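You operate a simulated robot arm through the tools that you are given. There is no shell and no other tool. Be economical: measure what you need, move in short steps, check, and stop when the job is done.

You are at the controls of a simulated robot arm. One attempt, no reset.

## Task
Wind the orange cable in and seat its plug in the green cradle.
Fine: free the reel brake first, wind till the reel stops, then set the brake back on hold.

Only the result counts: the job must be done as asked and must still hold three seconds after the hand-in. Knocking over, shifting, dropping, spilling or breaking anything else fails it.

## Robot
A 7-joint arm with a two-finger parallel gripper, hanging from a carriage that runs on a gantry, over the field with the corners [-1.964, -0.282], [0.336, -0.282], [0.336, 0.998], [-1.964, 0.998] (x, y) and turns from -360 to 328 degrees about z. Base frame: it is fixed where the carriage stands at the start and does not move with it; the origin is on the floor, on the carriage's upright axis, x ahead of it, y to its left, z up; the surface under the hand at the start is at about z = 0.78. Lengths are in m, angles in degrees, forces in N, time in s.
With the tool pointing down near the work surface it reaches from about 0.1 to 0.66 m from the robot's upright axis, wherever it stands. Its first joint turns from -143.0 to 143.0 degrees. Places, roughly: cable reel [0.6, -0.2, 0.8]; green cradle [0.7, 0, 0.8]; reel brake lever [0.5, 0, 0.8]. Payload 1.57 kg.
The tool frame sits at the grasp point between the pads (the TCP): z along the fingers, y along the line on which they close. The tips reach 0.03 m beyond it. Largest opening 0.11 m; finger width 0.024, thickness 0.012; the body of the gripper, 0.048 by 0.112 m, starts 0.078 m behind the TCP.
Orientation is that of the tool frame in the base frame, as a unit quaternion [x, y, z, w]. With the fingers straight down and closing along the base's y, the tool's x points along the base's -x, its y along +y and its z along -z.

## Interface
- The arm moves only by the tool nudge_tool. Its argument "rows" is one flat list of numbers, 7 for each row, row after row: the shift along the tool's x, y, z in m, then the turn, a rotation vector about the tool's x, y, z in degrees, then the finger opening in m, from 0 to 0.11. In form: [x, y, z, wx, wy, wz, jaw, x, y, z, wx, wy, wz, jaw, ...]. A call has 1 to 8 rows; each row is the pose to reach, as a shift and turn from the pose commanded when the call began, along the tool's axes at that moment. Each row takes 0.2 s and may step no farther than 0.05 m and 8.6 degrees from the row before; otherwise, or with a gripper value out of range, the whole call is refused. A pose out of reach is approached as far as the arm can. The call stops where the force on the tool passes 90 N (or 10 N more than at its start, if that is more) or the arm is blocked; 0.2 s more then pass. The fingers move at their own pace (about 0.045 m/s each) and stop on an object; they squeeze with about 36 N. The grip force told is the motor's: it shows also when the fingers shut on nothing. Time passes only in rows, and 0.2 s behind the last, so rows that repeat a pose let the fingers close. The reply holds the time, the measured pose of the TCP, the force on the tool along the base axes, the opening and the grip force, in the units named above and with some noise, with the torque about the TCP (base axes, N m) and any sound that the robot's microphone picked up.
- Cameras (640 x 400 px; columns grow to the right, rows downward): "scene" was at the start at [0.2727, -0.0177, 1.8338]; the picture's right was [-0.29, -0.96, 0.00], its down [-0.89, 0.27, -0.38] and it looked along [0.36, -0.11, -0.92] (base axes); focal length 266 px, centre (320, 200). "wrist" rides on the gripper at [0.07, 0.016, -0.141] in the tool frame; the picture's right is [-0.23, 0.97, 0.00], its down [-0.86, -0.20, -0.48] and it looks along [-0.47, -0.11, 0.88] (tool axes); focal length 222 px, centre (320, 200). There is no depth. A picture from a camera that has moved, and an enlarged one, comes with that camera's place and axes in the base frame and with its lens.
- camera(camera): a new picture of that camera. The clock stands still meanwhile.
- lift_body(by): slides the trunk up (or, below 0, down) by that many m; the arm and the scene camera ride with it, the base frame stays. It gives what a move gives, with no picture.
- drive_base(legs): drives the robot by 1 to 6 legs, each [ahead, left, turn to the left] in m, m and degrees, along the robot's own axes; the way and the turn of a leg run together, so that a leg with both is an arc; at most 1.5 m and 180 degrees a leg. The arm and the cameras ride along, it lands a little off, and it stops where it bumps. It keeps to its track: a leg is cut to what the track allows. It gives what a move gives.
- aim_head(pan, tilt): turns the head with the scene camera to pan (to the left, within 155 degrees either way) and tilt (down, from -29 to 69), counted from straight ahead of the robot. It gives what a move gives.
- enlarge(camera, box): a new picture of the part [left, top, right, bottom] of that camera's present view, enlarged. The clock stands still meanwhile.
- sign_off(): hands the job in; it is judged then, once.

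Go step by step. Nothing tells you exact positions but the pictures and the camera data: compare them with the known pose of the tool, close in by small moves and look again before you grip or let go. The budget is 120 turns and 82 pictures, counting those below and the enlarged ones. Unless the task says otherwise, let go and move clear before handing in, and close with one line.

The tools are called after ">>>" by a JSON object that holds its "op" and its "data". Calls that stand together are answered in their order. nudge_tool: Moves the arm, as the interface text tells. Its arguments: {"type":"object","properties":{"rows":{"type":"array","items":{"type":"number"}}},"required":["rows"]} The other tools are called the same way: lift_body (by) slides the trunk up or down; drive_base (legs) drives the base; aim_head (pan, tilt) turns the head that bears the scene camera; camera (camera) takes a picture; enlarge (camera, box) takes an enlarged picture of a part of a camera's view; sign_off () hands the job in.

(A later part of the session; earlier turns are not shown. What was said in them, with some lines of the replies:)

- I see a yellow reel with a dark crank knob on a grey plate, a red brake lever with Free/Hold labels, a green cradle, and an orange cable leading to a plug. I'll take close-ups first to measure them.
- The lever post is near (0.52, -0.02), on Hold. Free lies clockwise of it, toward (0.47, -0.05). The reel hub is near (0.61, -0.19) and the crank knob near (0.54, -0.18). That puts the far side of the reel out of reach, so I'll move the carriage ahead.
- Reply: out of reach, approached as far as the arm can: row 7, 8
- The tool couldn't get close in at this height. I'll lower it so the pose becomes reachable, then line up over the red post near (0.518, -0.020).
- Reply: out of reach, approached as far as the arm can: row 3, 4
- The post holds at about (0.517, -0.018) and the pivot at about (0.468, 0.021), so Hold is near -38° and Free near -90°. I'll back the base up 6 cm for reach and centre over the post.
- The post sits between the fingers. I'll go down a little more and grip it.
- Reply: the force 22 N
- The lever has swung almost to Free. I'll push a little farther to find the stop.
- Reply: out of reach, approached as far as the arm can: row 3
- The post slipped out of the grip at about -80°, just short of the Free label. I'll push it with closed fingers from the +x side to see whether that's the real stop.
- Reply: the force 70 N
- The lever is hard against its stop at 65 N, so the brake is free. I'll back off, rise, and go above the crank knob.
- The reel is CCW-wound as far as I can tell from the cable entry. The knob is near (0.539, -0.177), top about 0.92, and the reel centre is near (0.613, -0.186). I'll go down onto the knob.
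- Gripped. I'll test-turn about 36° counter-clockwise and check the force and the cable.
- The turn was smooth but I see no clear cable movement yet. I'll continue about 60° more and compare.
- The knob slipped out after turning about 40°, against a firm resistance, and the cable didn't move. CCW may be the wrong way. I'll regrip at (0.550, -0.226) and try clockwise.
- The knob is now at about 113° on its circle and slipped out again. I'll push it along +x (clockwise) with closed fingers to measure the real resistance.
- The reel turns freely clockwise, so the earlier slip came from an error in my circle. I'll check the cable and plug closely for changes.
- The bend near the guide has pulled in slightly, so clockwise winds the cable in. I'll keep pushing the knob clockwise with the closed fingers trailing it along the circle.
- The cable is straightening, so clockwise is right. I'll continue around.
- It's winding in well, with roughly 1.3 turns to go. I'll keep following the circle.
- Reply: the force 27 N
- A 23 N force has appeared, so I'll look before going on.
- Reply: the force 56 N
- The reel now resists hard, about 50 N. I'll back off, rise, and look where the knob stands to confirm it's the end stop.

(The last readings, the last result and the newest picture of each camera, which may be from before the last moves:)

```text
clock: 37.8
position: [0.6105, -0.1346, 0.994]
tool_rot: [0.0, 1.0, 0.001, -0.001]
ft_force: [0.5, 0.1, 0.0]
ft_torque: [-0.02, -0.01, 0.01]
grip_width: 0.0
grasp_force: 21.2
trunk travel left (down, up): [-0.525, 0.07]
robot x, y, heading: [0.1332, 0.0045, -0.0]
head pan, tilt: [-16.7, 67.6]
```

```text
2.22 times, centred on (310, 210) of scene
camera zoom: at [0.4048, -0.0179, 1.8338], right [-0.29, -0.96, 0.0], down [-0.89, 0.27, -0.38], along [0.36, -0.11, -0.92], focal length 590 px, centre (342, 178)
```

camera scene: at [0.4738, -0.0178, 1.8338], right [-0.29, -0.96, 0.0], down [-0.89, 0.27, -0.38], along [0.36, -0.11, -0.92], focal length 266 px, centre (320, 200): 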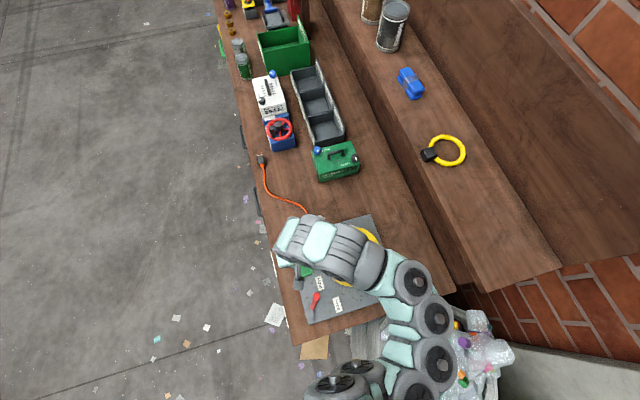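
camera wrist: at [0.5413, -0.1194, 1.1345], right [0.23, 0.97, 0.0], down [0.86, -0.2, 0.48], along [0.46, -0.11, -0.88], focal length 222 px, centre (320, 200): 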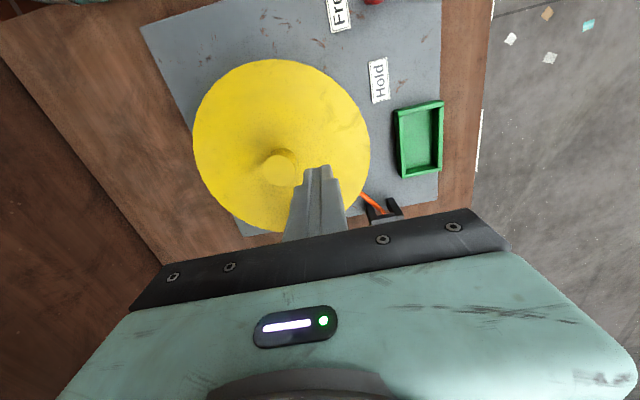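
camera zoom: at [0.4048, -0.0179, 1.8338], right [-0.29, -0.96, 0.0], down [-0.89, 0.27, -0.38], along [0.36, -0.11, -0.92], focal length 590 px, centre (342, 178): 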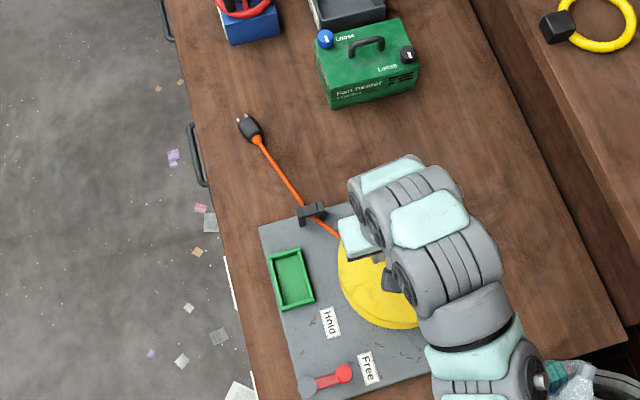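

>>> {"op": "nudge_tool", "data": {"rows": [0.045, 0, 0, 0, 0, 0, 0.0, 0.09, 0, 0, 0, 0, 0, 0.0, 0.09, -0.0, 0, 0, 0, 0, 0.0]}}

>>> {"op": "camera", "data": {"camera": "wrist"}}

>>> {"op": "enlarge", "data": {"camera": "scene", "box": [220, 120, 400, 300]}}

```text
clock: 38.6
position: [0.5213, -0.1342, 0.9959]
tool_rot: [0.0, 1.0, 0.001, -0.002]
ft_force: [0.3, -1.0, -0.2]
ft_torque: [0.02, 0.0, -0.01]
grip_width: 0.0001
grasp_force: 21.0
trunk travel left (down, up): [-0.525, 0.07]
robot x, y, heading: [0.1341, -0.0, -0.1]
head pan, tilt: [-16.7, 67.6]
```

```text
46 pictures are left
camera wrist: at [0.4522, -0.1191, 1.1367], right [0.23, 0.97, 0.0], down [0.86, -0.2, 0.48], along [0.46, -0.11, -0.88], focal length 222 px, centre (320, 200)
```

wrist: 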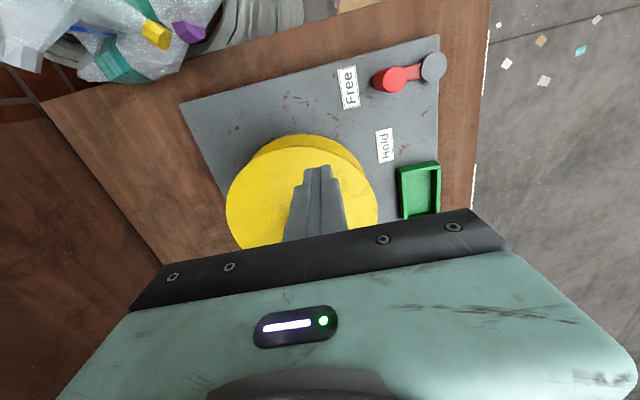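

```text
2.22 times, centred on (310, 210) of scene
camera zoom: at [0.4048, -0.0179, 1.8338], right [-0.29, -0.96, 0.0], down [-0.89, 0.27, -0.38], along [0.36, -0.11, -0.92], focal length 590 px, centre (342, 178)
```

zoom: 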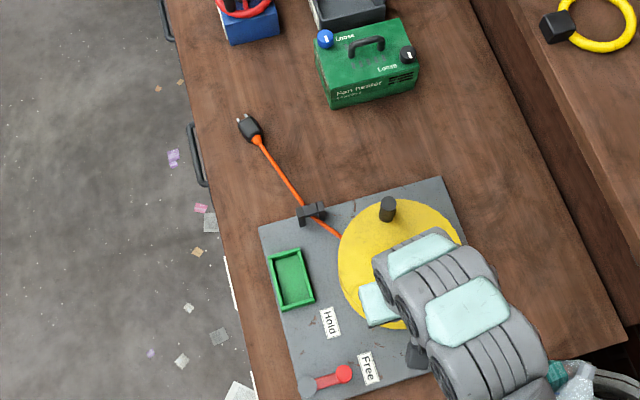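

The knob is at about (0.700, -0.189), so the real circle has its centre near (0.6195, -0.1875) and radius 0.0805. I'll push squarely along -y on the knob to check that the reel really has stopped.

>>> {"op": "nudge_tool", "data": {"rows": [-0.045, 0, 0, 0, 0, 0, 0, -0.09, 0, 0, 0, 0, 0, 0, -0.135, 0, 0, 0, 0, 0, 0, -0.179, -0.012, 0, 0, 0, 0, 0, -0.179, -0.012, 0.04, 0, 0, 0, 0, -0.179, -0.012, 0.08, 0, 0, 0, 0, -0.179, -0.024, 0.08, 0, 0, 0, 0, -0.179, -0.03, 0.08, 0, 0, 0, 0]}}

```text
clock: 40.4
position: [0.7028, -0.1545, 0.9151]
tool_rot: [-0.002, 1.0, 0.006, 0.0]
ft_force: [-4.3, 27.1, 10.9]
ft_torque: [-0.64, 0.02, -0.3]
grip_width: 0.0
grasp_force: 21.3
trunk travel left (down, up): [-0.525, 0.07]
robot x, y, heading: [0.1358, 0.002, -0.0]
head pan, tilt: [-16.7, 67.6]
```

The reel is solid against its stop, so winding is done. I'll back off, rise, and move the base back to get the lever onto Hold.

>>> {"op": "nudge_tool", "data": {"rows": [0, 0.025, 0, 0, 0, 0, 0, 0, 0.03, -0.03, 0, 0, 0, 0, 0.0, 0.03, -0.075, 0, 0, 0, 0, 0, 0.03, -0.09, 0, 0, 0, 0]}}

>>> {"op": "drive_base", "data": {"legs": [[-0.12, 0, 0]]}}

```text
clock: 41.4
position: [0.7011, -0.1337, 1.0056]
tool_rot: [0.0, 1.0, 0.001, -0.001]
ft_force: [0.5, 0.5, 0.1]
ft_torque: [-0.07, -0.01, -0.02]
grip_width: 0.0
grasp_force: 21.5
trunk travel left (down, up): [-0.525, 0.07]
robot x, y, heading: [0.1339, 0.0004, 0.0]
head pan, tilt: [-16.7, 67.6]
```

```text
clock: 42.6
position: [0.5825, -0.1355, 1.0058]
tool_rot: [0.001, 1.0, 0.001, -0.001]
ft_force: [0.2, -0.8, -0.5]
ft_torque: [-0.02, 0.02, 0.01]
grip_width: 0.0
grasp_force: 21.1
trunk travel left (down, up): [-0.525, 0.07]
robot x, y, heading: [0.0156, -0.0023, -0.2]
head pan, tilt: [-16.7, 67.6]
```

>>> {"op": "nudge_tool", "data": {"rows": [0.0386, 0.0224, 0, 0, 0, 0, 0, 0.0772, 0.0448, 0, 0, 0, 0, 0, 0.1158, 0.0671, 0.02, 0, 0, 0, 0, 0.1545, 0.0895, 0.05, 0, 0, 0, 0, 0.1545, 0.0895, 0.07, 0, 0, 0, 0, 0.1545, 0.0895, 0.07, 0, 0, 0, 0]}}

>>> {"op": "enlarge", "data": {"camera": "scene", "box": [260, 100, 400, 240]}}

>>> {"op": "camera", "data": {"camera": "wrist"}}

```text
refused: row 4 steps farther than a row can; nothing moved
```

```text
2.86 times, centred on (330, 170) of scene
camera zoom: at [0.2869, -0.018, 1.8338], right [-0.29, -0.96, 0.0], down [-0.89, 0.27, -0.38], along [0.36, -0.11, -0.92], focal length 758 px, centre (291, 286)
```

zoom: 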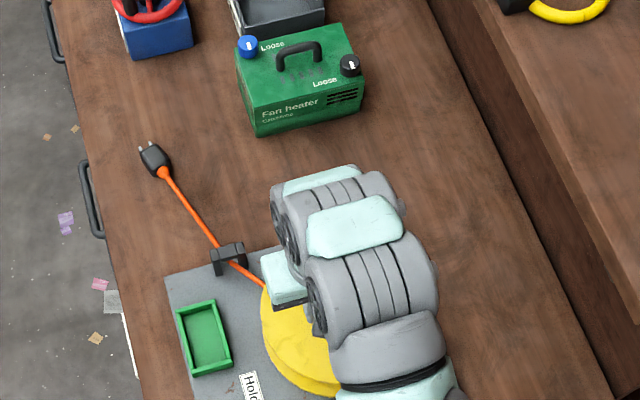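

```text
43 pictures are left
camera wrist: at [0.5129, -0.1192, 1.147], right [0.23, 0.97, 0.0], down [0.86, -0.2, 0.48], along [0.46, -0.11, -0.88], focal length 222 px, centre (320, 200)
```

wrist: 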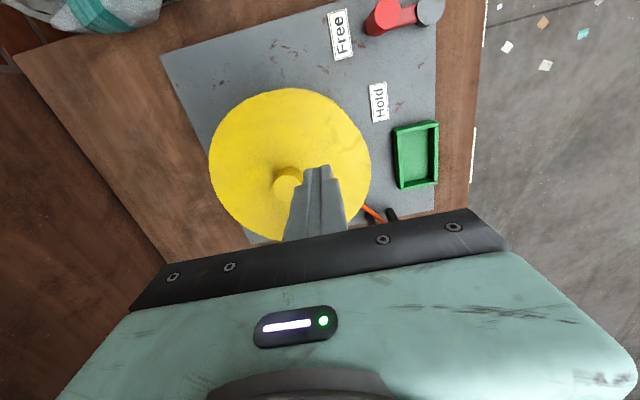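

That call was refused for too large a step, so I'll repeat it with smaller ones.

>>> {"op": "nudge_tool", "data": {"rows": [0.0386, 0.0224, 0, 0, 0, 0, 0, 0.0772, 0.0448, 0, 0, 0, 0, 0, 0.1158, 0.0671, 0.0, 0, 0, 0, 0, 0.1545, 0.0895, 0.0, 0, 0, 0, 0, 0.1545, 0.0895, 0.04, 0, 0, 0, 0, 0.1545, 0.0895, 0.07, 0, 0, 0, 0, 0.1545, 0.0895, 0.07, 0, 0, 0, 0]}}

>>> {"op": "camera", "data": {"camera": "wrist"}}

```text
clock: 44.2
position: [0.428, -0.0473, 0.935]
tool_rot: [0.0, 1.0, 0.0, 0.0]
ft_force: [1.0, 0.6, 0.2]
ft_torque: [0.0, 0.0, -0.02]
grip_width: 0.0001
grasp_force: 21.1
trunk travel left (down, up): [-0.525, 0.07]
robot x, y, heading: [0.0146, -0.0015, -0.1]
head pan, tilt: [-16.7, 67.6]
```

```text
42 pictures are left
camera wrist: at [0.3578, -0.0312, 1.0763], right [0.23, 0.97, 0.0], down [0.86, -0.2, 0.48], along [0.46, -0.11, -0.88], focal length 222 px, centre (320, 200)
```

wrist: 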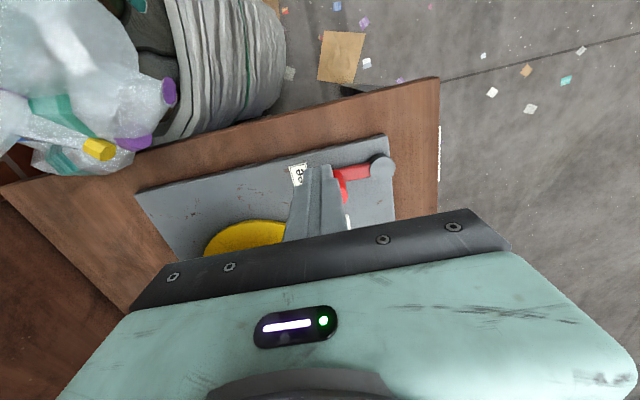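

>>> {"op": "nudge_tool", "data": {"rows": [0, 0.003, 0.045, 0, 0, 0, 0, 0, 0.003, 0.08, 0, 0, 0, 0, -0.0165, 0.005, 0.08, 0, 0, 0, 0, -0.0313, 0.0073, 0.08, 0, 0, 0, 0, -0.0446, 0.0123, 0.08, 0, 0, 0, 0, -0.0555, 0.0193, 0.08, 0, 0, 0, 0, -0.0645, 0.0283, 0.08, 0, 0, 0, 0, -0.07, 0.0305, 0.08, 0, 0, 0, 0]}}

>>> {"op": "camera", "data": {"camera": "wrist"}}

```text
clock: 46.0
position: [0.494, -0.016, 0.8545]
tool_rot: [0.001, 1.0, 0.0, -0.004]
ft_force: [-25.8, -1.7, 42.8]
ft_torque: [-0.02, -0.67, -0.03]
grip_width: 0.0
grasp_force: 21.3
trunk travel left (down, up): [-0.525, 0.07]
robot x, y, heading: [0.0161, 0.0007, -0.4]
head pan, tilt: [-16.7, 67.6]
```

```text
41 pictures are left
camera wrist: at [0.4252, 0.0004, 0.9969], right [0.23, 0.97, 0.0], down [0.86, -0.2, 0.47], along [0.46, -0.11, -0.88], focal length 222 px, centre (320, 200)
```

wrist: 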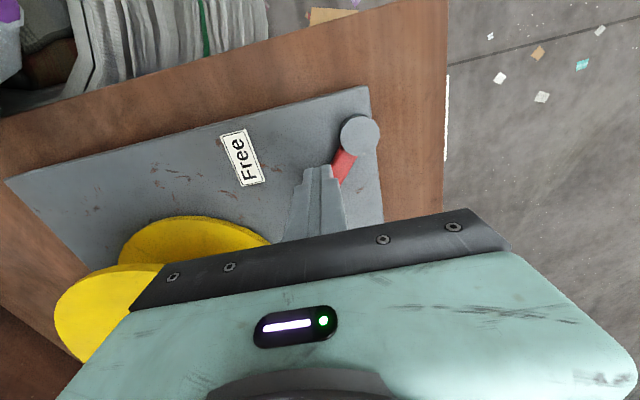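

The lever is pressed against its Hold stop. I'll back off upward and check it.

>>> {"op": "nudge_tool", "data": {"rows": [0.01, -0.004, -0.005, 0, 0, 0, 0, 0.025, -0.01, -0.03, 0, 0, 0, 0, 0.03, -0.01, -0.075, 0, 0, 0, 0, 0.03, -0.01, -0.12, 0, 0, 0, 0, 0.03, -0.01, -0.14, 0, 0, 0, 0]}}

>>> {"op": "camera", "data": {"camera": "wrist"}}

```text
clock: 47.2
position: [0.4677, -0.0249, 0.998]
tool_rot: [0.001, 1.0, 0.0, -0.003]
ft_force: [-0.5, 0.3, -0.1]
ft_torque: [0.01, -0.02, 0.02]
grip_width: 0.0
grasp_force: 21.0
trunk travel left (down, up): [-0.525, 0.07]
robot x, y, heading: [0.0119, -0.0011, -0.4]
head pan, tilt: [-16.7, 67.6]
```

```text
40 pictures are left
camera wrist: at [0.3981, -0.0092, 1.1393], right [0.23, 0.97, 0.0], down [0.86, -0.2, 0.48], along [0.46, -0.11, -0.88], focal length 222 px, centre (320, 200)
```

wrist: 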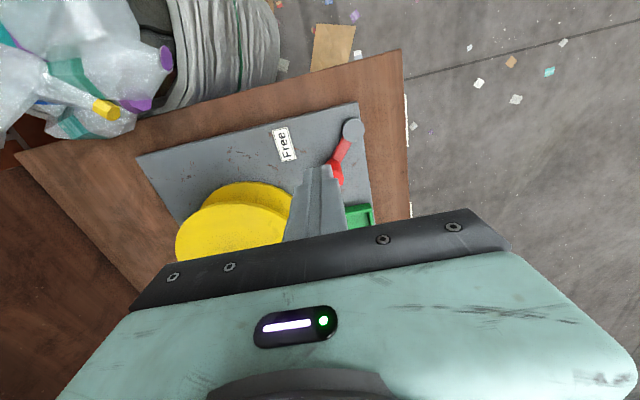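

The brake looks back on Hold. Next I'll drive forward toward the plug near (0.96, 0.0) and look at the plug and cradle closely.

>>> {"op": "drive_base", "data": {"legs": [[0.3, 0, 0]]}}

>>> {"op": "nudge_tool", "data": {"rows": [-0.03, 0.025, 0, 0, 0, 0, 0.06, -0.07, 0.025, 0, 0, 0, 0, 0.06, -0.07, 0.025, 0, 0, 0, 0, 0.06]}}

>>> {"op": "camera", "data": {"camera": "wrist"}}

>>> {"op": "enlarge", "data": {"camera": "scene", "box": [240, 180, 380, 320]}}

```text
clock: 49.3
position: [0.7617, -0.0268, 0.9982]
tool_rot: [0.001, 1.0, 0.0, -0.001]
ft_force: [-0.2, -0.2, 0.5]
ft_torque: [-0.03, 0.01, -0.02]
grip_width: 0.0
grasp_force: 21.0
trunk travel left (down, up): [-0.525, 0.07]
robot x, y, heading: [0.3088, -0.0014, -0.4]
head pan, tilt: [-16.7, 67.6]
```

```text
clock: 50.1
position: [0.8322, 0.0003, 0.9965]
tool_rot: [0.002, 1.0, 0.0, -0.001]
ft_force: [-0.2, -0.1, 0.5]
ft_torque: [-0.02, -0.02, 0.0]
grip_width: 0.0599
grasp_force: 0.1
trunk travel left (down, up): [-0.525, 0.07]
robot x, y, heading: [0.31, 0.001, -0.1]
head pan, tilt: [-16.7, 67.6]
```

```text
39 pictures are left
camera wrist: at [0.7623, 0.0164, 1.138], right [0.23, 0.97, 0.0], down [0.86, -0.2, 0.48], along [0.46, -0.11, -0.88], focal length 222 px, centre (320, 200)
```

wrist: 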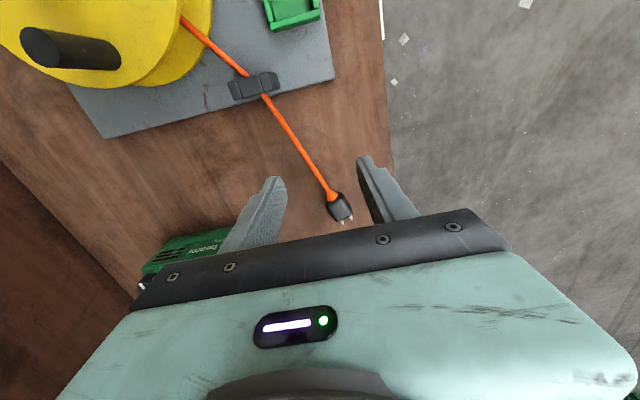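

```text
2.86 times, centred on (310, 250) of scene
camera zoom: at [0.5809, -0.0194, 1.8339], right [-0.29, -0.96, 0.0], down [-0.88, 0.27, -0.38], along [0.36, -0.11, -0.92], focal length 758 px, centre (349, 57)
```

zoom: 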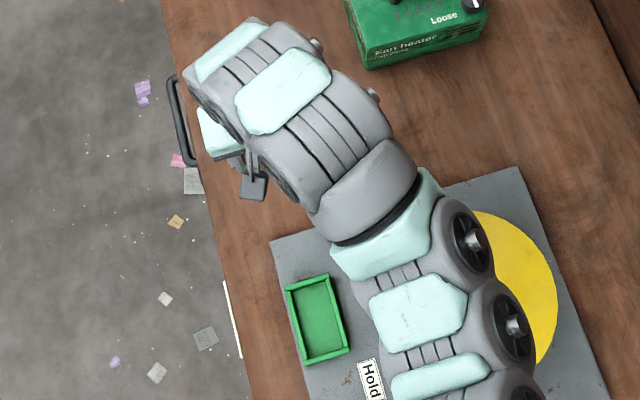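

The cradle tray is centred near (0.650, 0.003), with its long side along x. The plug is near (0.963, 0.002) with its prongs heading about +19°. I'll turn the hand about -161° before gripping, so that unwinding back to 0° sets the plug down with its cable end toward the guide.

>>> {"op": "nudge_tool", "data": {"rows": [-0.03, 0, 0, 0, 0, 8.5, 0.06, -0.06, 0, 0, 0, 0, 17, 0.06, -0.09, 0, 0, 0, 0, 25.5, 0.06, -0.11, 0, 0, 0, 0, 34, 0.06, -0.125, 0, 0, 0, 0, 42.5, 0.06, -0.13, 0, 0, 0, 0, 51, 0.06, -0.13, 0, 0, 0, 0, 59.5, 0.06, -0.13, 0, 0, 0, 0, 68, 0.06]}}

>>> {"op": "nudge_tool", "data": {"rows": [0, 0, 0, 0, 0, 8.5, 0.06, 0, 0, 0, 0, 0, 17, 0.06, 0, 0, 0, 0, 0, 25.5, 0.06, 0, 0, 0, 0, 0, 34, 0.06, 0, 0, 0, 0, 0, 42.5, 0.06, 0, 0, 0, 0, 0, 51, 0.06, 0, 0, 0, 0, 0, 59.5, 0.06, 0, 0, 0, 0, 0, 68, 0.06]}}

```text
clock: 51.9
position: [0.9628, -0.0016, 0.9973]
tool_rot: [0.561, 0.828, -0.001, -0.001]
ft_force: [0.7, 0.6, -0.6]
ft_torque: [-0.03, 0.03, 0.01]
grip_width: 0.0602
grasp_force: 0.1
trunk travel left (down, up): [-0.525, 0.07]
robot x, y, heading: [0.3088, -0.0011, -0.4]
head pan, tilt: [-16.7, 67.6]
```

```text
clock: 53.7
position: [0.9625, -0.0018, 0.9971]
tool_rot: [0.928, 0.372, -0.002, 0.0]
ft_force: [0.0, -0.2, 0.3]
ft_torque: [0.02, 0.02, -0.02]
grip_width: 0.06
grasp_force: 0.0
trunk travel left (down, up): [-0.525, 0.07]
robot x, y, heading: [0.3114, -0.0001, -0.2]
head pan, tilt: [-16.7, 67.6]
```

>>> {"op": "nudge_tool", "data": {"rows": [0, 0, 0, 0, 0, 8.5, 0.06, 0, 0, 0, 0, 0, 17, 0.06, 0, 0, 0, 0, 0, 25, 0.06, 0, 0, 0, 0, 0, 25, 0.06]}}

>>> {"op": "camera", "data": {"camera": "wrist"}}

```text
clock: 54.7
position: [0.9613, -0.0016, 0.9982]
tool_rot: [0.987, 0.162, 0.0, -0.001]
ft_force: [0.3, -0.1, -0.2]
ft_torque: [0.0, 0.01, 0.02]
grip_width: 0.0601
grasp_force: 0.0
trunk travel left (down, up): [-0.525, 0.07]
robot x, y, heading: [0.3117, -0.0037, -0.3]
head pan, tilt: [-16.7, 67.6]
```

```text
37 pictures are left
camera wrist: at [1.0333, 0.0042, 1.1383], right [0.1, -1.0, 0.0], down [-0.87, -0.09, 0.48], along [-0.48, -0.05, -0.88], focal length 222 px, centre (320, 200)
```

wrist: 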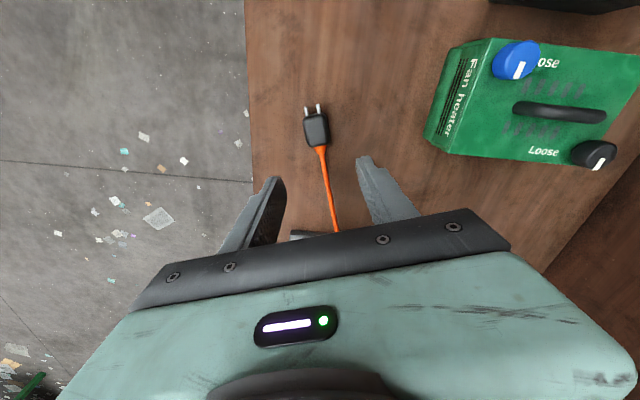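

The wrist range is fine and the plug is aligned between the fingers. I'll go down over it.

>>> {"op": "nudge_tool", "data": {"rows": [0.003, 0, 0.045, 0, 0, 0, 0.06, 0.003, 0, 0.09, 0, 0, 0, 0.06, 0.003, 0, 0.13, 0, 0, 0, 0.06, 0.003, 0, 0.15, 0, 0, 0, 0.06, 0.003, 0, 0.15, 0, 0, 0, 0.06]}}

>>> {"op": "camera", "data": {"camera": "wrist"}}

```text
clock: 55.9
position: [0.9633, -0.0007, 0.8478]
tool_rot: [0.987, 0.164, -0.001, -0.001]
ft_force: [0.3, 0.4, -0.2]
ft_torque: [0.0, 0.02, 0.0]
grip_width: 0.0598
grasp_force: 0.1
trunk travel left (down, up): [-0.525, 0.07]
robot x, y, heading: [0.3093, -0.0007, -0.3]
head pan, tilt: [-16.7, 67.6]
```

```text
36 pictures are left
camera wrist: at [1.036, 0.0055, 0.9889], right [0.1, -1.0, 0.0], down [-0.87, -0.09, 0.48], along [-0.48, -0.05, -0.88], focal length 222 px, centre (320, 200)
```

wrist: 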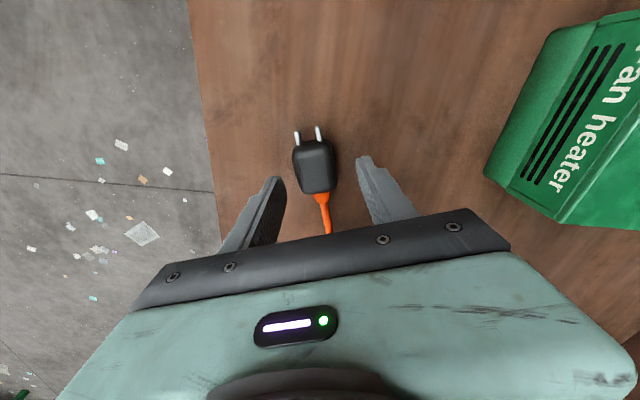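

>>> {"op": "nudge_tool", "data": {"rows": [0.002, -0.001, 0.02, 0, 0, 0, 0.06, 0.002, -0.001, 0.028, 0, 0, 0, 0.06, 0.002, -0.001, 0.033, 0, 0, 0, 0.06, 0.002, -0.001, 0.033, 0, 0, 0, 0.06]}}

```text
clock: 56.9
position: [0.9578, 0.0014, 0.8288]
tool_rot: [0.987, 0.163, -0.001, -0.001]
ft_force: [0.3, 0.3, -0.3]
ft_torque: [-0.01, -0.03, 0.01]
grip_width: 0.0599
grasp_force: 0.0
out of reach, approached as far as the arm can: row 1, 2, 3, 4
trunk travel left (down, up): [-0.525, 0.07]
robot x, y, heading: [0.3059, -0.0036, -0.1]
head pan, tilt: [-16.7, 67.6]
```

I'm at the edge of reach, so I'll nudge the base forward and correct.

>>> {"op": "drive_base", "data": {"legs": [[0.026, 0, 0]]}}

```text
clock: 57.7
position: [0.9844, 0.002, 0.8295]
tool_rot: [0.987, 0.163, -0.001, -0.001]
ft_force: [-0.6, 0.3, -0.4]
ft_torque: [-0.02, -0.04, 0.0]
grip_width: 0.0599
grasp_force: 0.1
trunk travel left (down, up): [-0.525, 0.07]
robot x, y, heading: [0.3344, -0.0037, -0.4]
head pan, tilt: [-16.7, 67.6]
```

>>> {"op": "nudge_tool", "data": {"rows": [-0.0194, -0.0062, 0, 0, 0, 0, 0.06, -0.0194, -0.0062, 0.008, 0, 0, 0, 0.06, -0.0194, -0.0062, 0.0145, 0, 0, 0, 0.06, -0.0194, -0.0062, 0.0145, 0, 0, 0, 0.06]}}

>>> {"op": "camera", "data": {"camera": "wrist"}}

```text
clock: 58.7
position: [0.9652, 0.0008, 0.8154]
tool_rot: [0.987, 0.163, -0.001, -0.001]
ft_force: [0.2, 0.4, 0.9]
ft_torque: [-0.02, 0.03, 0.0]
grip_width: 0.0602
grasp_force: 0.0
trunk travel left (down, up): [-0.525, 0.07]
robot x, y, heading: [0.3322, -0.0018, -0.3]
head pan, tilt: [-16.7, 67.6]
```

```text
35 pictures are left
camera wrist: at [1.0355, 0.0071, 0.9567], right [0.1, -1.0, 0.0], down [-0.87, -0.09, 0.48], along [-0.48, -0.05, -0.88], focal length 222 px, centre (320, 200)
```

wrist: 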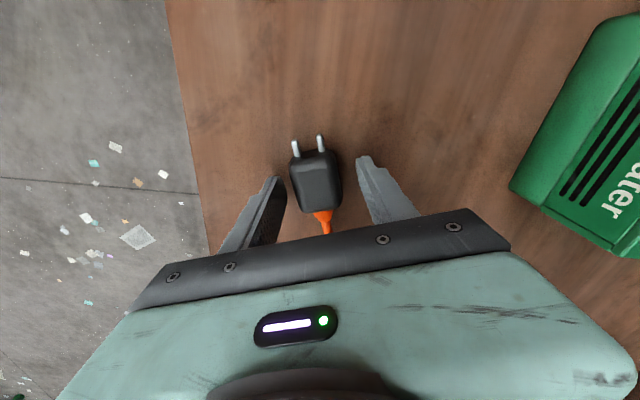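

>>> {"op": "nudge_tool", "data": {"rows": [0.003, 0, 0.002, 0, 0, 0, 0.01, 0.003, 0, 0.002, 0, 0, 0, 0.01, 0.003, 0, 0.002, 0, 0, 0, 0.01, 0.003, 0, 0.002, 0, 0, 0, 0.01]}}

```text
clock: 59.7
position: [0.9653, 0.0021, 0.8141]
tool_rot: [0.987, 0.163, -0.001, -0.001]
ft_force: [0.6, -0.7, -0.1]
ft_torque: [-0.02, 0.04, 0.0]
grip_width: 0.0348
grasp_force: 36.3
trunk travel left (down, up): [-0.525, 0.07]
robot x, y, heading: [0.3321, -0.0004, -0.2]
head pan, tilt: [-16.7, 67.6]
```

The plug is gripped, 35 mm wide, but the fingertips reach down to the table and would hit the cradle walls. I'll regrip higher on the plug body.

>>> {"op": "nudge_tool", "data": {"rows": [0, 0, 0, 0, 0, 0, 0.05, 0, 0, 0, 0, 0, 0, 0.05, 0, 0, -0.012, 0, 0, 0, 0.05, 0, 0, -0.012, 0, 0, 0, 0.01, 0, 0, -0.012, 0, 0, 0, 0.01, 0, 0, -0.012, 0, 0, 0, 0.01]}}

>>> {"op": "enlarge", "data": {"camera": "wrist", "box": [240, 100, 400, 240]}}

```text
clock: 61.1
position: [0.965, 0.0016, 0.8266]
tool_rot: [0.987, 0.163, -0.001, -0.001]
ft_force: [-1.8, -0.2, -0.7]
ft_torque: [-0.02, 0.01, 0.01]
grip_width: 0.0353
grasp_force: 31.6
trunk travel left (down, up): [-0.525, 0.07]
robot x, y, heading: [0.3337, 0.0004, -0.1]
head pan, tilt: [-16.7, 67.6]
```

```text
2.86 times, centred on (320, 170) of wrist
camera zoom: at [1.0369, 0.008, 0.9674], right [0.1, -1.0, 0.0], down [-0.87, -0.09, 0.48], along [-0.48, -0.05, -0.88], focal length 635 px, centre (320, 286)
```

zoom: 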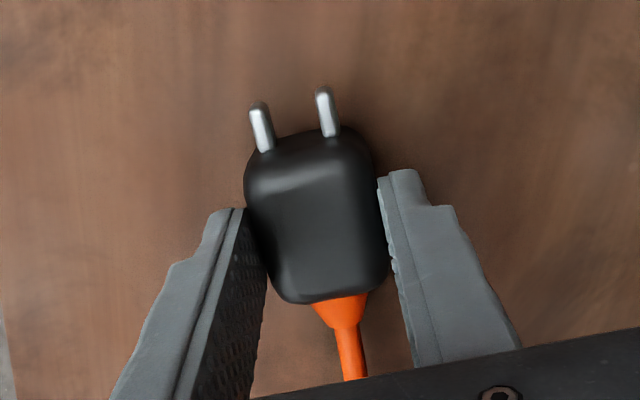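

The grip is good with the tips well above the plug's underside. I'll lift, pull in toward the guide to keep slack, then swing the plug around the guide while turning it.

>>> {"op": "nudge_tool", "data": {"rows": [-0.01, 0, -0.02, 0, 0, 0, 0.01, -0.025, 0, -0.04, 0, 0, 0, 0.01, -0.04, 0, -0.055, 0, 0, 0, 0.01, -0.04, 0, -0.055, 0, 0, 0, 0.01]}}

>>> {"op": "nudge_tool", "data": {"rows": [-0.003, -0.0206, 0, 0, 0, -8.5, 0.01, -0.0088, -0.0404, 0, 0, 0, -17, 0.01, -0.0167, -0.0594, 0, 0, 0, -25.5, 0.01, -0.0268, -0.077, 0, 0, 0, -34, 0.01, -0.0387, -0.093, 0, 0, 0, -42.5, 0.01, -0.0523, -0.1071, 0, 0, 0, -51, 0.01, -0.0673, -0.1194, 0, 0, 0, -59.5, 0.01, -0.0835, -0.1297, 0, 0, 0, -68, 0.01]}}

>>> {"op": "enlarge", "data": {"camera": "scene", "box": [220, 170, 400, 350]}}

>>> {"op": "camera", "data": {"camera": "wrist"}}

```text
clock: 62.1
position: [0.9266, -0.0094, 0.881]
tool_rot: [0.987, 0.163, -0.001, -0.001]
ft_force: [-0.4, 0.0, -1.5]
ft_torque: [0.0, 0.02, -0.01]
grip_width: 0.0353
grasp_force: 36.4
trunk travel left (down, up): [-0.525, 0.07]
robot x, y, heading: [0.3312, -0.0011, -0.2]
head pan, tilt: [-16.7, 67.6]
```

```text
clock: 63.9
position: [0.8077, 0.0849, 0.882]
tool_rot: [0.725, 0.688, 0.0, -0.001]
ft_force: [0.0, 0.3, -0.8]
ft_torque: [0.02, 0.02, 0.0]
grip_width: 0.0349
grasp_force: 35.9
trunk travel left (down, up): [-0.525, 0.07]
robot x, y, heading: [0.3331, -0.0023, -0.3]
head pan, tilt: [-16.7, 67.6]
```

```text
2.22 times, centred on (310, 260) of scene
camera zoom: at [0.6066, -0.0196, 1.8339], right [-0.29, -0.96, 0.0], down [-0.88, 0.27, -0.38], along [0.36, -0.11, -0.92], focal length 590 px, centre (342, 67)
```

zoom: 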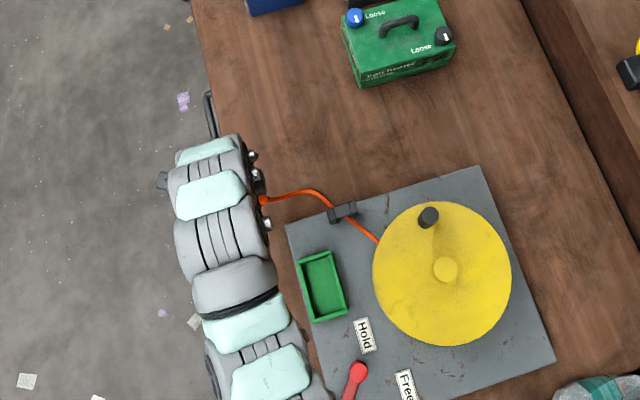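

```text
32 pictures are left
camera wrist: at [0.8279, 0.1522, 1.0234], right [0.96, -0.28, 0.0], down [-0.24, -0.84, 0.48], along [-0.14, -0.46, -0.88], focal length 222 px, centre (320, 200)
```

wrist: 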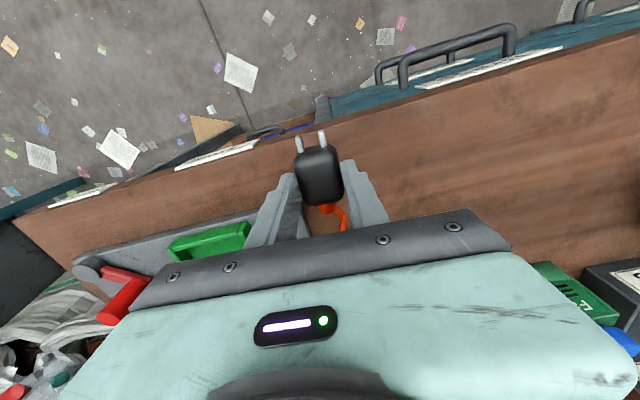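

The plug follows with slack and the cradle is clear at (0.651, 0.001). I'll drive back 10 cm for reach, then finish the turn above the cradle.

>>> {"op": "drive_base", "data": {"legs": [[-0.11, 0, 0]]}}

```text
clock: 65.1
position: [0.7007, 0.086, 0.883]
tool_rot: [0.726, 0.687, -0.001, 0.0]
ft_force: [0.3, -0.1, -1.5]
ft_torque: [0.0, 0.0, -0.02]
grip_width: 0.0351
grasp_force: 36.2
trunk travel left (down, up): [-0.525, 0.07]
robot x, y, heading: [0.2279, 0.0021, -0.3]
head pan, tilt: [-16.7, 67.6]
```

>>> {"op": "nudge_tool", "data": {"rows": [-0.0076, -0.0035, 0, 0, 0, -8.5, 0.01, -0.0152, -0.007, 0, 0, 0, -17, 0.01, -0.0229, -0.0104, 0, 0, 0, -25.5, 0.01, -0.0305, -0.0138, 0, 0, 0, -34, 0.01, -0.0381, -0.0173, 0, 0, 0, -42.5, 0.01, -0.0458, -0.0207, 0, 0, 0, -51, 0.01, -0.0534, -0.0242, 0, 0, 0, -59.5, 0.01, -0.061, -0.0276, 0, 0, 0, -68, 0.01]}}

```text
clock: 66.9
position: [0.6696, 0.0253, 0.8832]
tool_rot: [0.217, 0.976, 0.0, 0.0]
ft_force: [0.2, 0.3, -0.7]
ft_torque: [0.0, -0.01, 0.03]
grip_width: 0.0351
grasp_force: 36.4
trunk travel left (down, up): [-0.525, 0.07]
robot x, y, heading: [0.2276, 0.0034, 0.0]
head pan, tilt: [-16.7, 67.6]
```

>>> {"op": "nudge_tool", "data": {"rows": [0.0006, -0.0092, 0, 0, 0, -8.5, 0.01, 0.0012, -0.0184, 0, 0, 0, -17, 0.01, 0.0017, -0.0274, 0, 0, 0, -25, 0.01, 0.0017, -0.0274, 0, 0, 0, -25, 0.01]}}

>>> {"op": "camera", "data": {"camera": "wrist"}}

>>> {"op": "enlarge", "data": {"camera": "scene", "box": [240, 150, 380, 290]}}

```text
clock: 67.9
position: [0.6567, 0.0024, 0.8827]
tool_rot: [0.0, 1.0, 0.0, -0.002]
ft_force: [0.7, -0.2, -0.3]
ft_torque: [0.01, 0.0, -0.01]
grip_width: 0.035
grasp_force: 36.3
trunk travel left (down, up): [-0.525, 0.07]
robot x, y, heading: [0.2298, 0.0031, -0.1]
head pan, tilt: [-16.7, 67.6]
```

```text
31 pictures are left
camera wrist: at [0.587, 0.0172, 1.024], right [0.23, 0.97, 0.0], down [0.86, -0.2, 0.48], along [0.46, -0.11, -0.88], focal length 222 px, centre (320, 200)
```

wrist: 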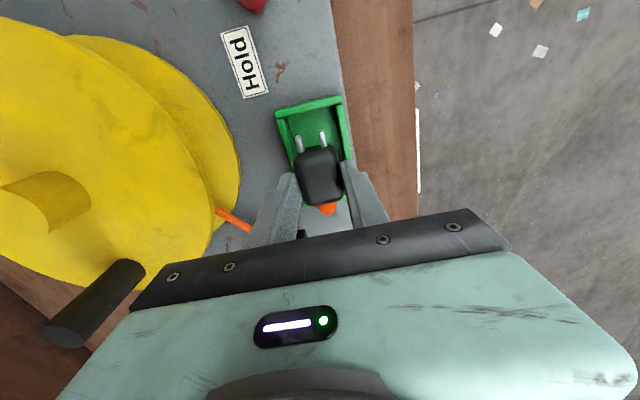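

```text
2.86 times, centred on (310, 220) of scene
camera zoom: at [0.4994, -0.0189, 1.8338], right [-0.29, -0.96, 0.0], down [-0.88, 0.27, -0.38], along [0.36, -0.11, -0.92], focal length 758 px, centre (349, 143)
```

zoom: 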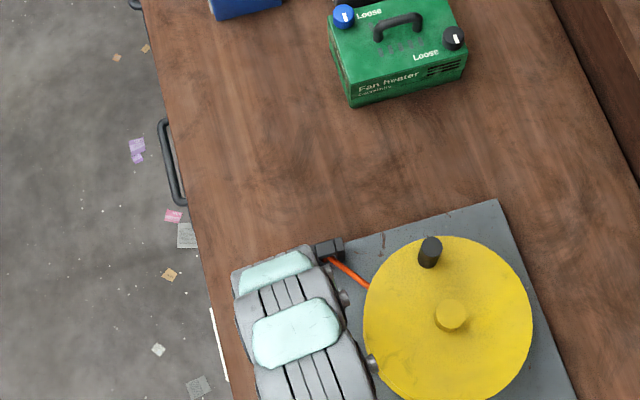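

The plug hangs right over the tray, with its prongs toward -x. I'll lower it slowly while watching the force.

>>> {"op": "nudge_tool", "data": {"rows": [0, -0.0005, 0.012, 0, 0, 0, 0.01, 0, -0.0005, 0.022, 0, 0, 0, 0.01, 0, -0.0005, 0.028, 0, 0, 0, 0.01, 0, -0.0005, 0.028, 0, 0, 0, 0.01]}}

>>> {"op": "enlarge", "data": {"camera": "wrist", "box": [220, 70, 400, 240]}}

```text
clock: 68.9
position: [0.6557, 0.0015, 0.8545]
tool_rot: [0.001, 1.0, 0.0, -0.001]
ft_force: [0.0, -0.1, -0.7]
ft_torque: [0.01, 0.02, -0.01]
grip_width: 0.0351
grasp_force: 35.8
trunk travel left (down, up): [-0.525, 0.07]
robot x, y, heading: [0.228, 0.0006, 0.2]
head pan, tilt: [-16.7, 67.6]
```

```text
2.35 times, centred on (310, 155) of wrist
camera zoom: at [0.586, 0.0168, 0.9959], right [0.23, 0.97, 0.0], down [0.86, -0.2, 0.48], along [0.46, -0.11, -0.88], focal length 523 px, centre (344, 306)
```

zoom: 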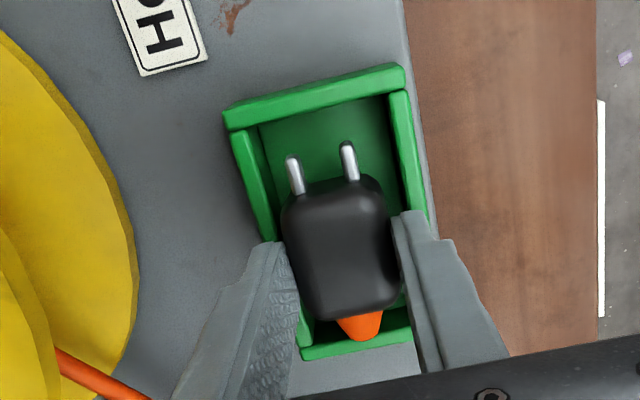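

>>> {"op": "nudge_tool", "data": {"rows": [0, 0, 0.004, 0, 0, 0, 0.01, 0, 0, 0.008, 0, 0, 0, 0.01, 0, 0, 0.012, 0, 0, 0, 0.01, 0, 0, 0.012, 0, 0, 0, 0.01]}}

>>> {"op": "enlarge", "data": {"camera": "wrist", "box": [220, 70, 400, 240]}}

```text
clock: 69.5
position: [0.6564, 0.0015, 0.8501]
tool_rot: [0.002, 1.0, 0.0, 0.001]
ft_force: [-29.4, -0.1, 73.9]
ft_torque: [-1.07, 0.95, -0.29]
grip_width: 0.0352
grasp_force: 35.8
trunk travel left (down, up): [-0.525, 0.07]
robot x, y, heading: [0.2294, -0.0022, -0.1]
head pan, tilt: [-16.7, 67.6]
stopped in row 3: the force on the tool passed its limit at 108 N (the readings are from after the stop); the commanded pose is now the measured one
```

```text
2.35 times, centred on (310, 155) of wrist
camera zoom: at [0.5864, 0.017, 0.9916], right [0.23, 0.97, 0.0], down [0.85, -0.2, 0.48], along [0.47, -0.11, -0.88], focal length 523 px, centre (344, 306)
```

zoom: 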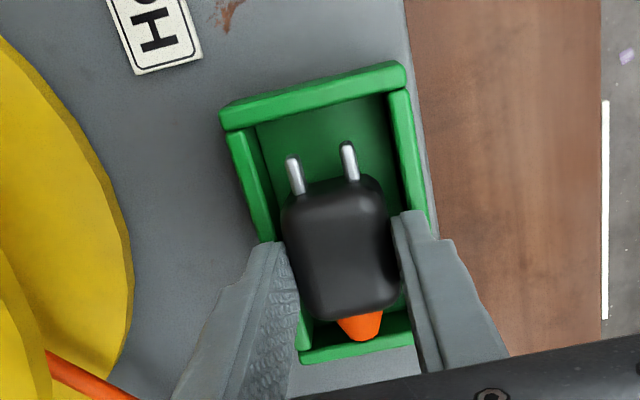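

The fingertips have touched the wall tops and the plug is already well inside the walls. I'll ease up 3 mm, then open so it settles into the tray.

>>> {"op": "nudge_tool", "data": {"rows": [0, 0, -0.003, 0, 0, 0, 0.01, 0, 0, -0.003, 0, 0, 0, 0.01]}}

>>> {"op": "nudge_tool", "data": {"rows": [0, 0, 0, 0, 0, 0, 0.045, 0, 0, 0, 0, 0, 0, 0.055, 0, 0, 0, 0, 0, 0, 0.06, 0, 0, 0, 0, 0, 0, 0.06]}}

>>> {"op": "enlarge", "data": {"camera": "wrist", "box": [220, 70, 400, 240]}}

```text
clock: 70.1
position: [0.6558, 0.0019, 0.8499]
tool_rot: [0.002, 1.0, 0.0, 0.0]
ft_force: [-15.2, -0.7, 33.7]
ft_torque: [-0.56, 0.39, -0.27]
grip_width: 0.0353
grasp_force: 35.6
trunk travel left (down, up): [-0.525, 0.07]
robot x, y, heading: [0.2267, 0.0004, -0.3]
head pan, tilt: [-16.7, 67.6]
```

```text
clock: 71.1
position: [0.6575, -0.0002, 0.8514]
tool_rot: [0.002, 1.0, -0.001, 0.0]
ft_force: [-3.3, 1.8, 7.0]
ft_torque: [0.35, 0.2, 0.2]
grip_width: 0.0628
grasp_force: 1.4
trunk travel left (down, up): [-0.525, 0.07]
robot x, y, heading: [0.2303, 0.0025, -0.4]
head pan, tilt: [-16.7, 67.6]
```

```text
2.35 times, centred on (310, 155) of wrist
camera zoom: at [0.5875, 0.0155, 0.9916], right [0.23, 0.97, 0.0], down [0.85, -0.2, 0.48], along [0.47, -0.11, -0.88], focal length 523 px, centre (344, 306)
```

zoom: 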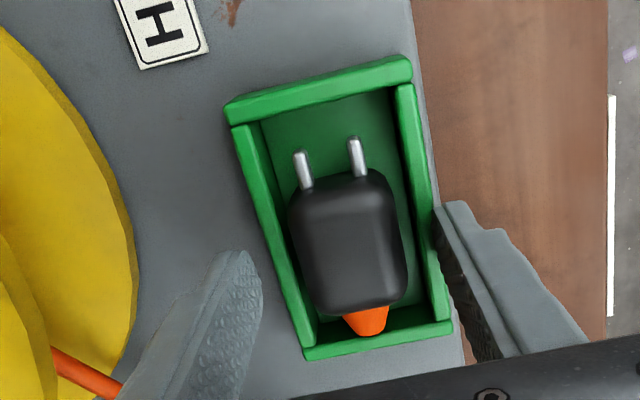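

The plug has settled inside the tray. I'll rise straight up and clear, then inspect.

>>> {"op": "nudge_tool", "data": {"rows": [0, 0, -0.01, 0, 0, 0, 0.063, 0, 0, -0.04, 0, 0, 0, 0.063, 0, 0, -0.08, 0, 0, 0, 0.063, 0, 0, -0.12, 0, 0, 0, 0.063, 0, 0, -0.13, 0, 0, 0, 0.063]}}

>>> {"op": "enlarge", "data": {"camera": "wrist", "box": [220, 70, 400, 240]}}

>>> {"op": "drive_base", "data": {"legs": [[-0.25, 0, 0]]}}

>>> {"op": "enlarge", "data": {"camera": "scene", "box": [260, 120, 380, 240]}}

```text
clock: 72.3
position: [0.6585, 0.0026, 0.9817]
tool_rot: [0.001, 1.0, 0.0, 0.0]
ft_force: [0.6, 0.2, 0.5]
ft_torque: [-0.01, -0.03, 0.02]
grip_width: 0.0632
grasp_force: 0.1
trunk travel left (down, up): [-0.525, 0.07]
robot x, y, heading: [0.2275, -0.0001, -0.2]
head pan, tilt: [-16.7, 67.6]
```

```text
2.35 times, centred on (310, 155) of wrist
camera zoom: at [0.5883, 0.0181, 1.1228], right [0.23, 0.97, 0.0], down [0.85, -0.2, 0.48], along [0.47, -0.11, -0.88], focal length 523 px, centre (344, 306)
```

zoom: 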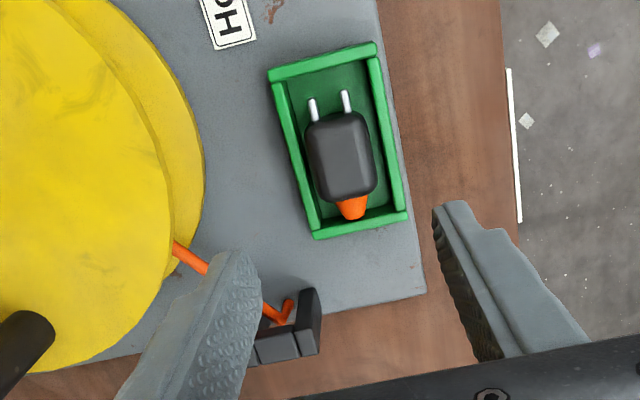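

```text
clock: 74.1
position: [0.4088, 0.0033, 0.9812]
tool_rot: [0.001, 1.0, 0.0, 0.0]
ft_force: [0.4, 0.0, 0.4]
ft_torque: [0.0, 0.03, 0.02]
grip_width: 0.063
grasp_force: 0.0
trunk travel left (down, up): [-0.525, 0.07]
robot x, y, heading: [-0.0205, 0.0, -0.3]
head pan, tilt: [-16.7, 67.6]
```

```text
3.33 times, centred on (320, 180) of scene
camera zoom: at [0.2493, -0.0181, 1.8338], right [-0.29, -0.96, 0.0], down [-0.89, 0.27, -0.38], along [0.36, -0.11, -0.92], focal length 885 px, centre (320, 267)
```

zoom: 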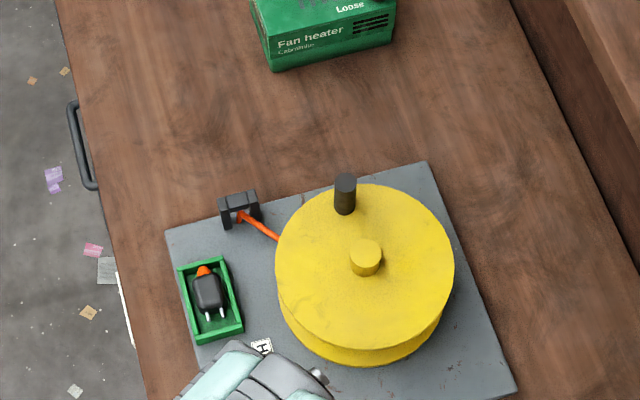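

The plug sits in the cradle. Lastly I'll check the brake lever.

>>> {"op": "camera", "data": {"camera": "wrist"}}

```text
24 pictures are left
camera wrist: at [0.3388, 0.0189, 1.1225], right [0.23, 0.97, 0.0], down [0.85, -0.2, 0.48], along [0.47, -0.11, -0.88], focal length 222 px, centre (320, 200)
```

wrist: 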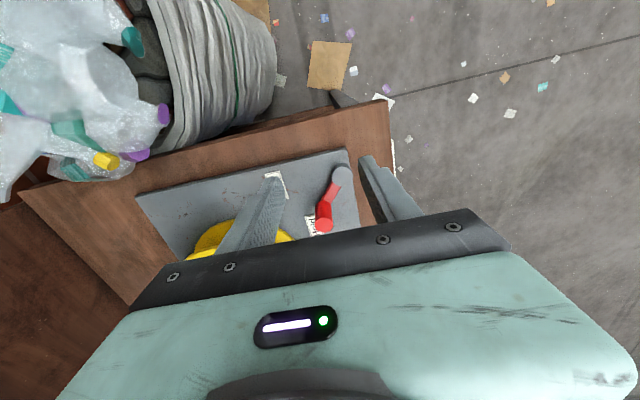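

The lever is back at its original Hold position near (0.518, -0.016). The reel knob is still at its end stop, the plug lies in the cradle, and the arm is clear, so I'm handing in.

>>> {"op": "sign_off", "data": {}}

```text
The job is handed in.
```

The cable is wound in to the reel's stop, the brake is back on Hold, the plug is lying in the green cradle and the arm is clear. The job is handed in, but no verdict has come back yet.
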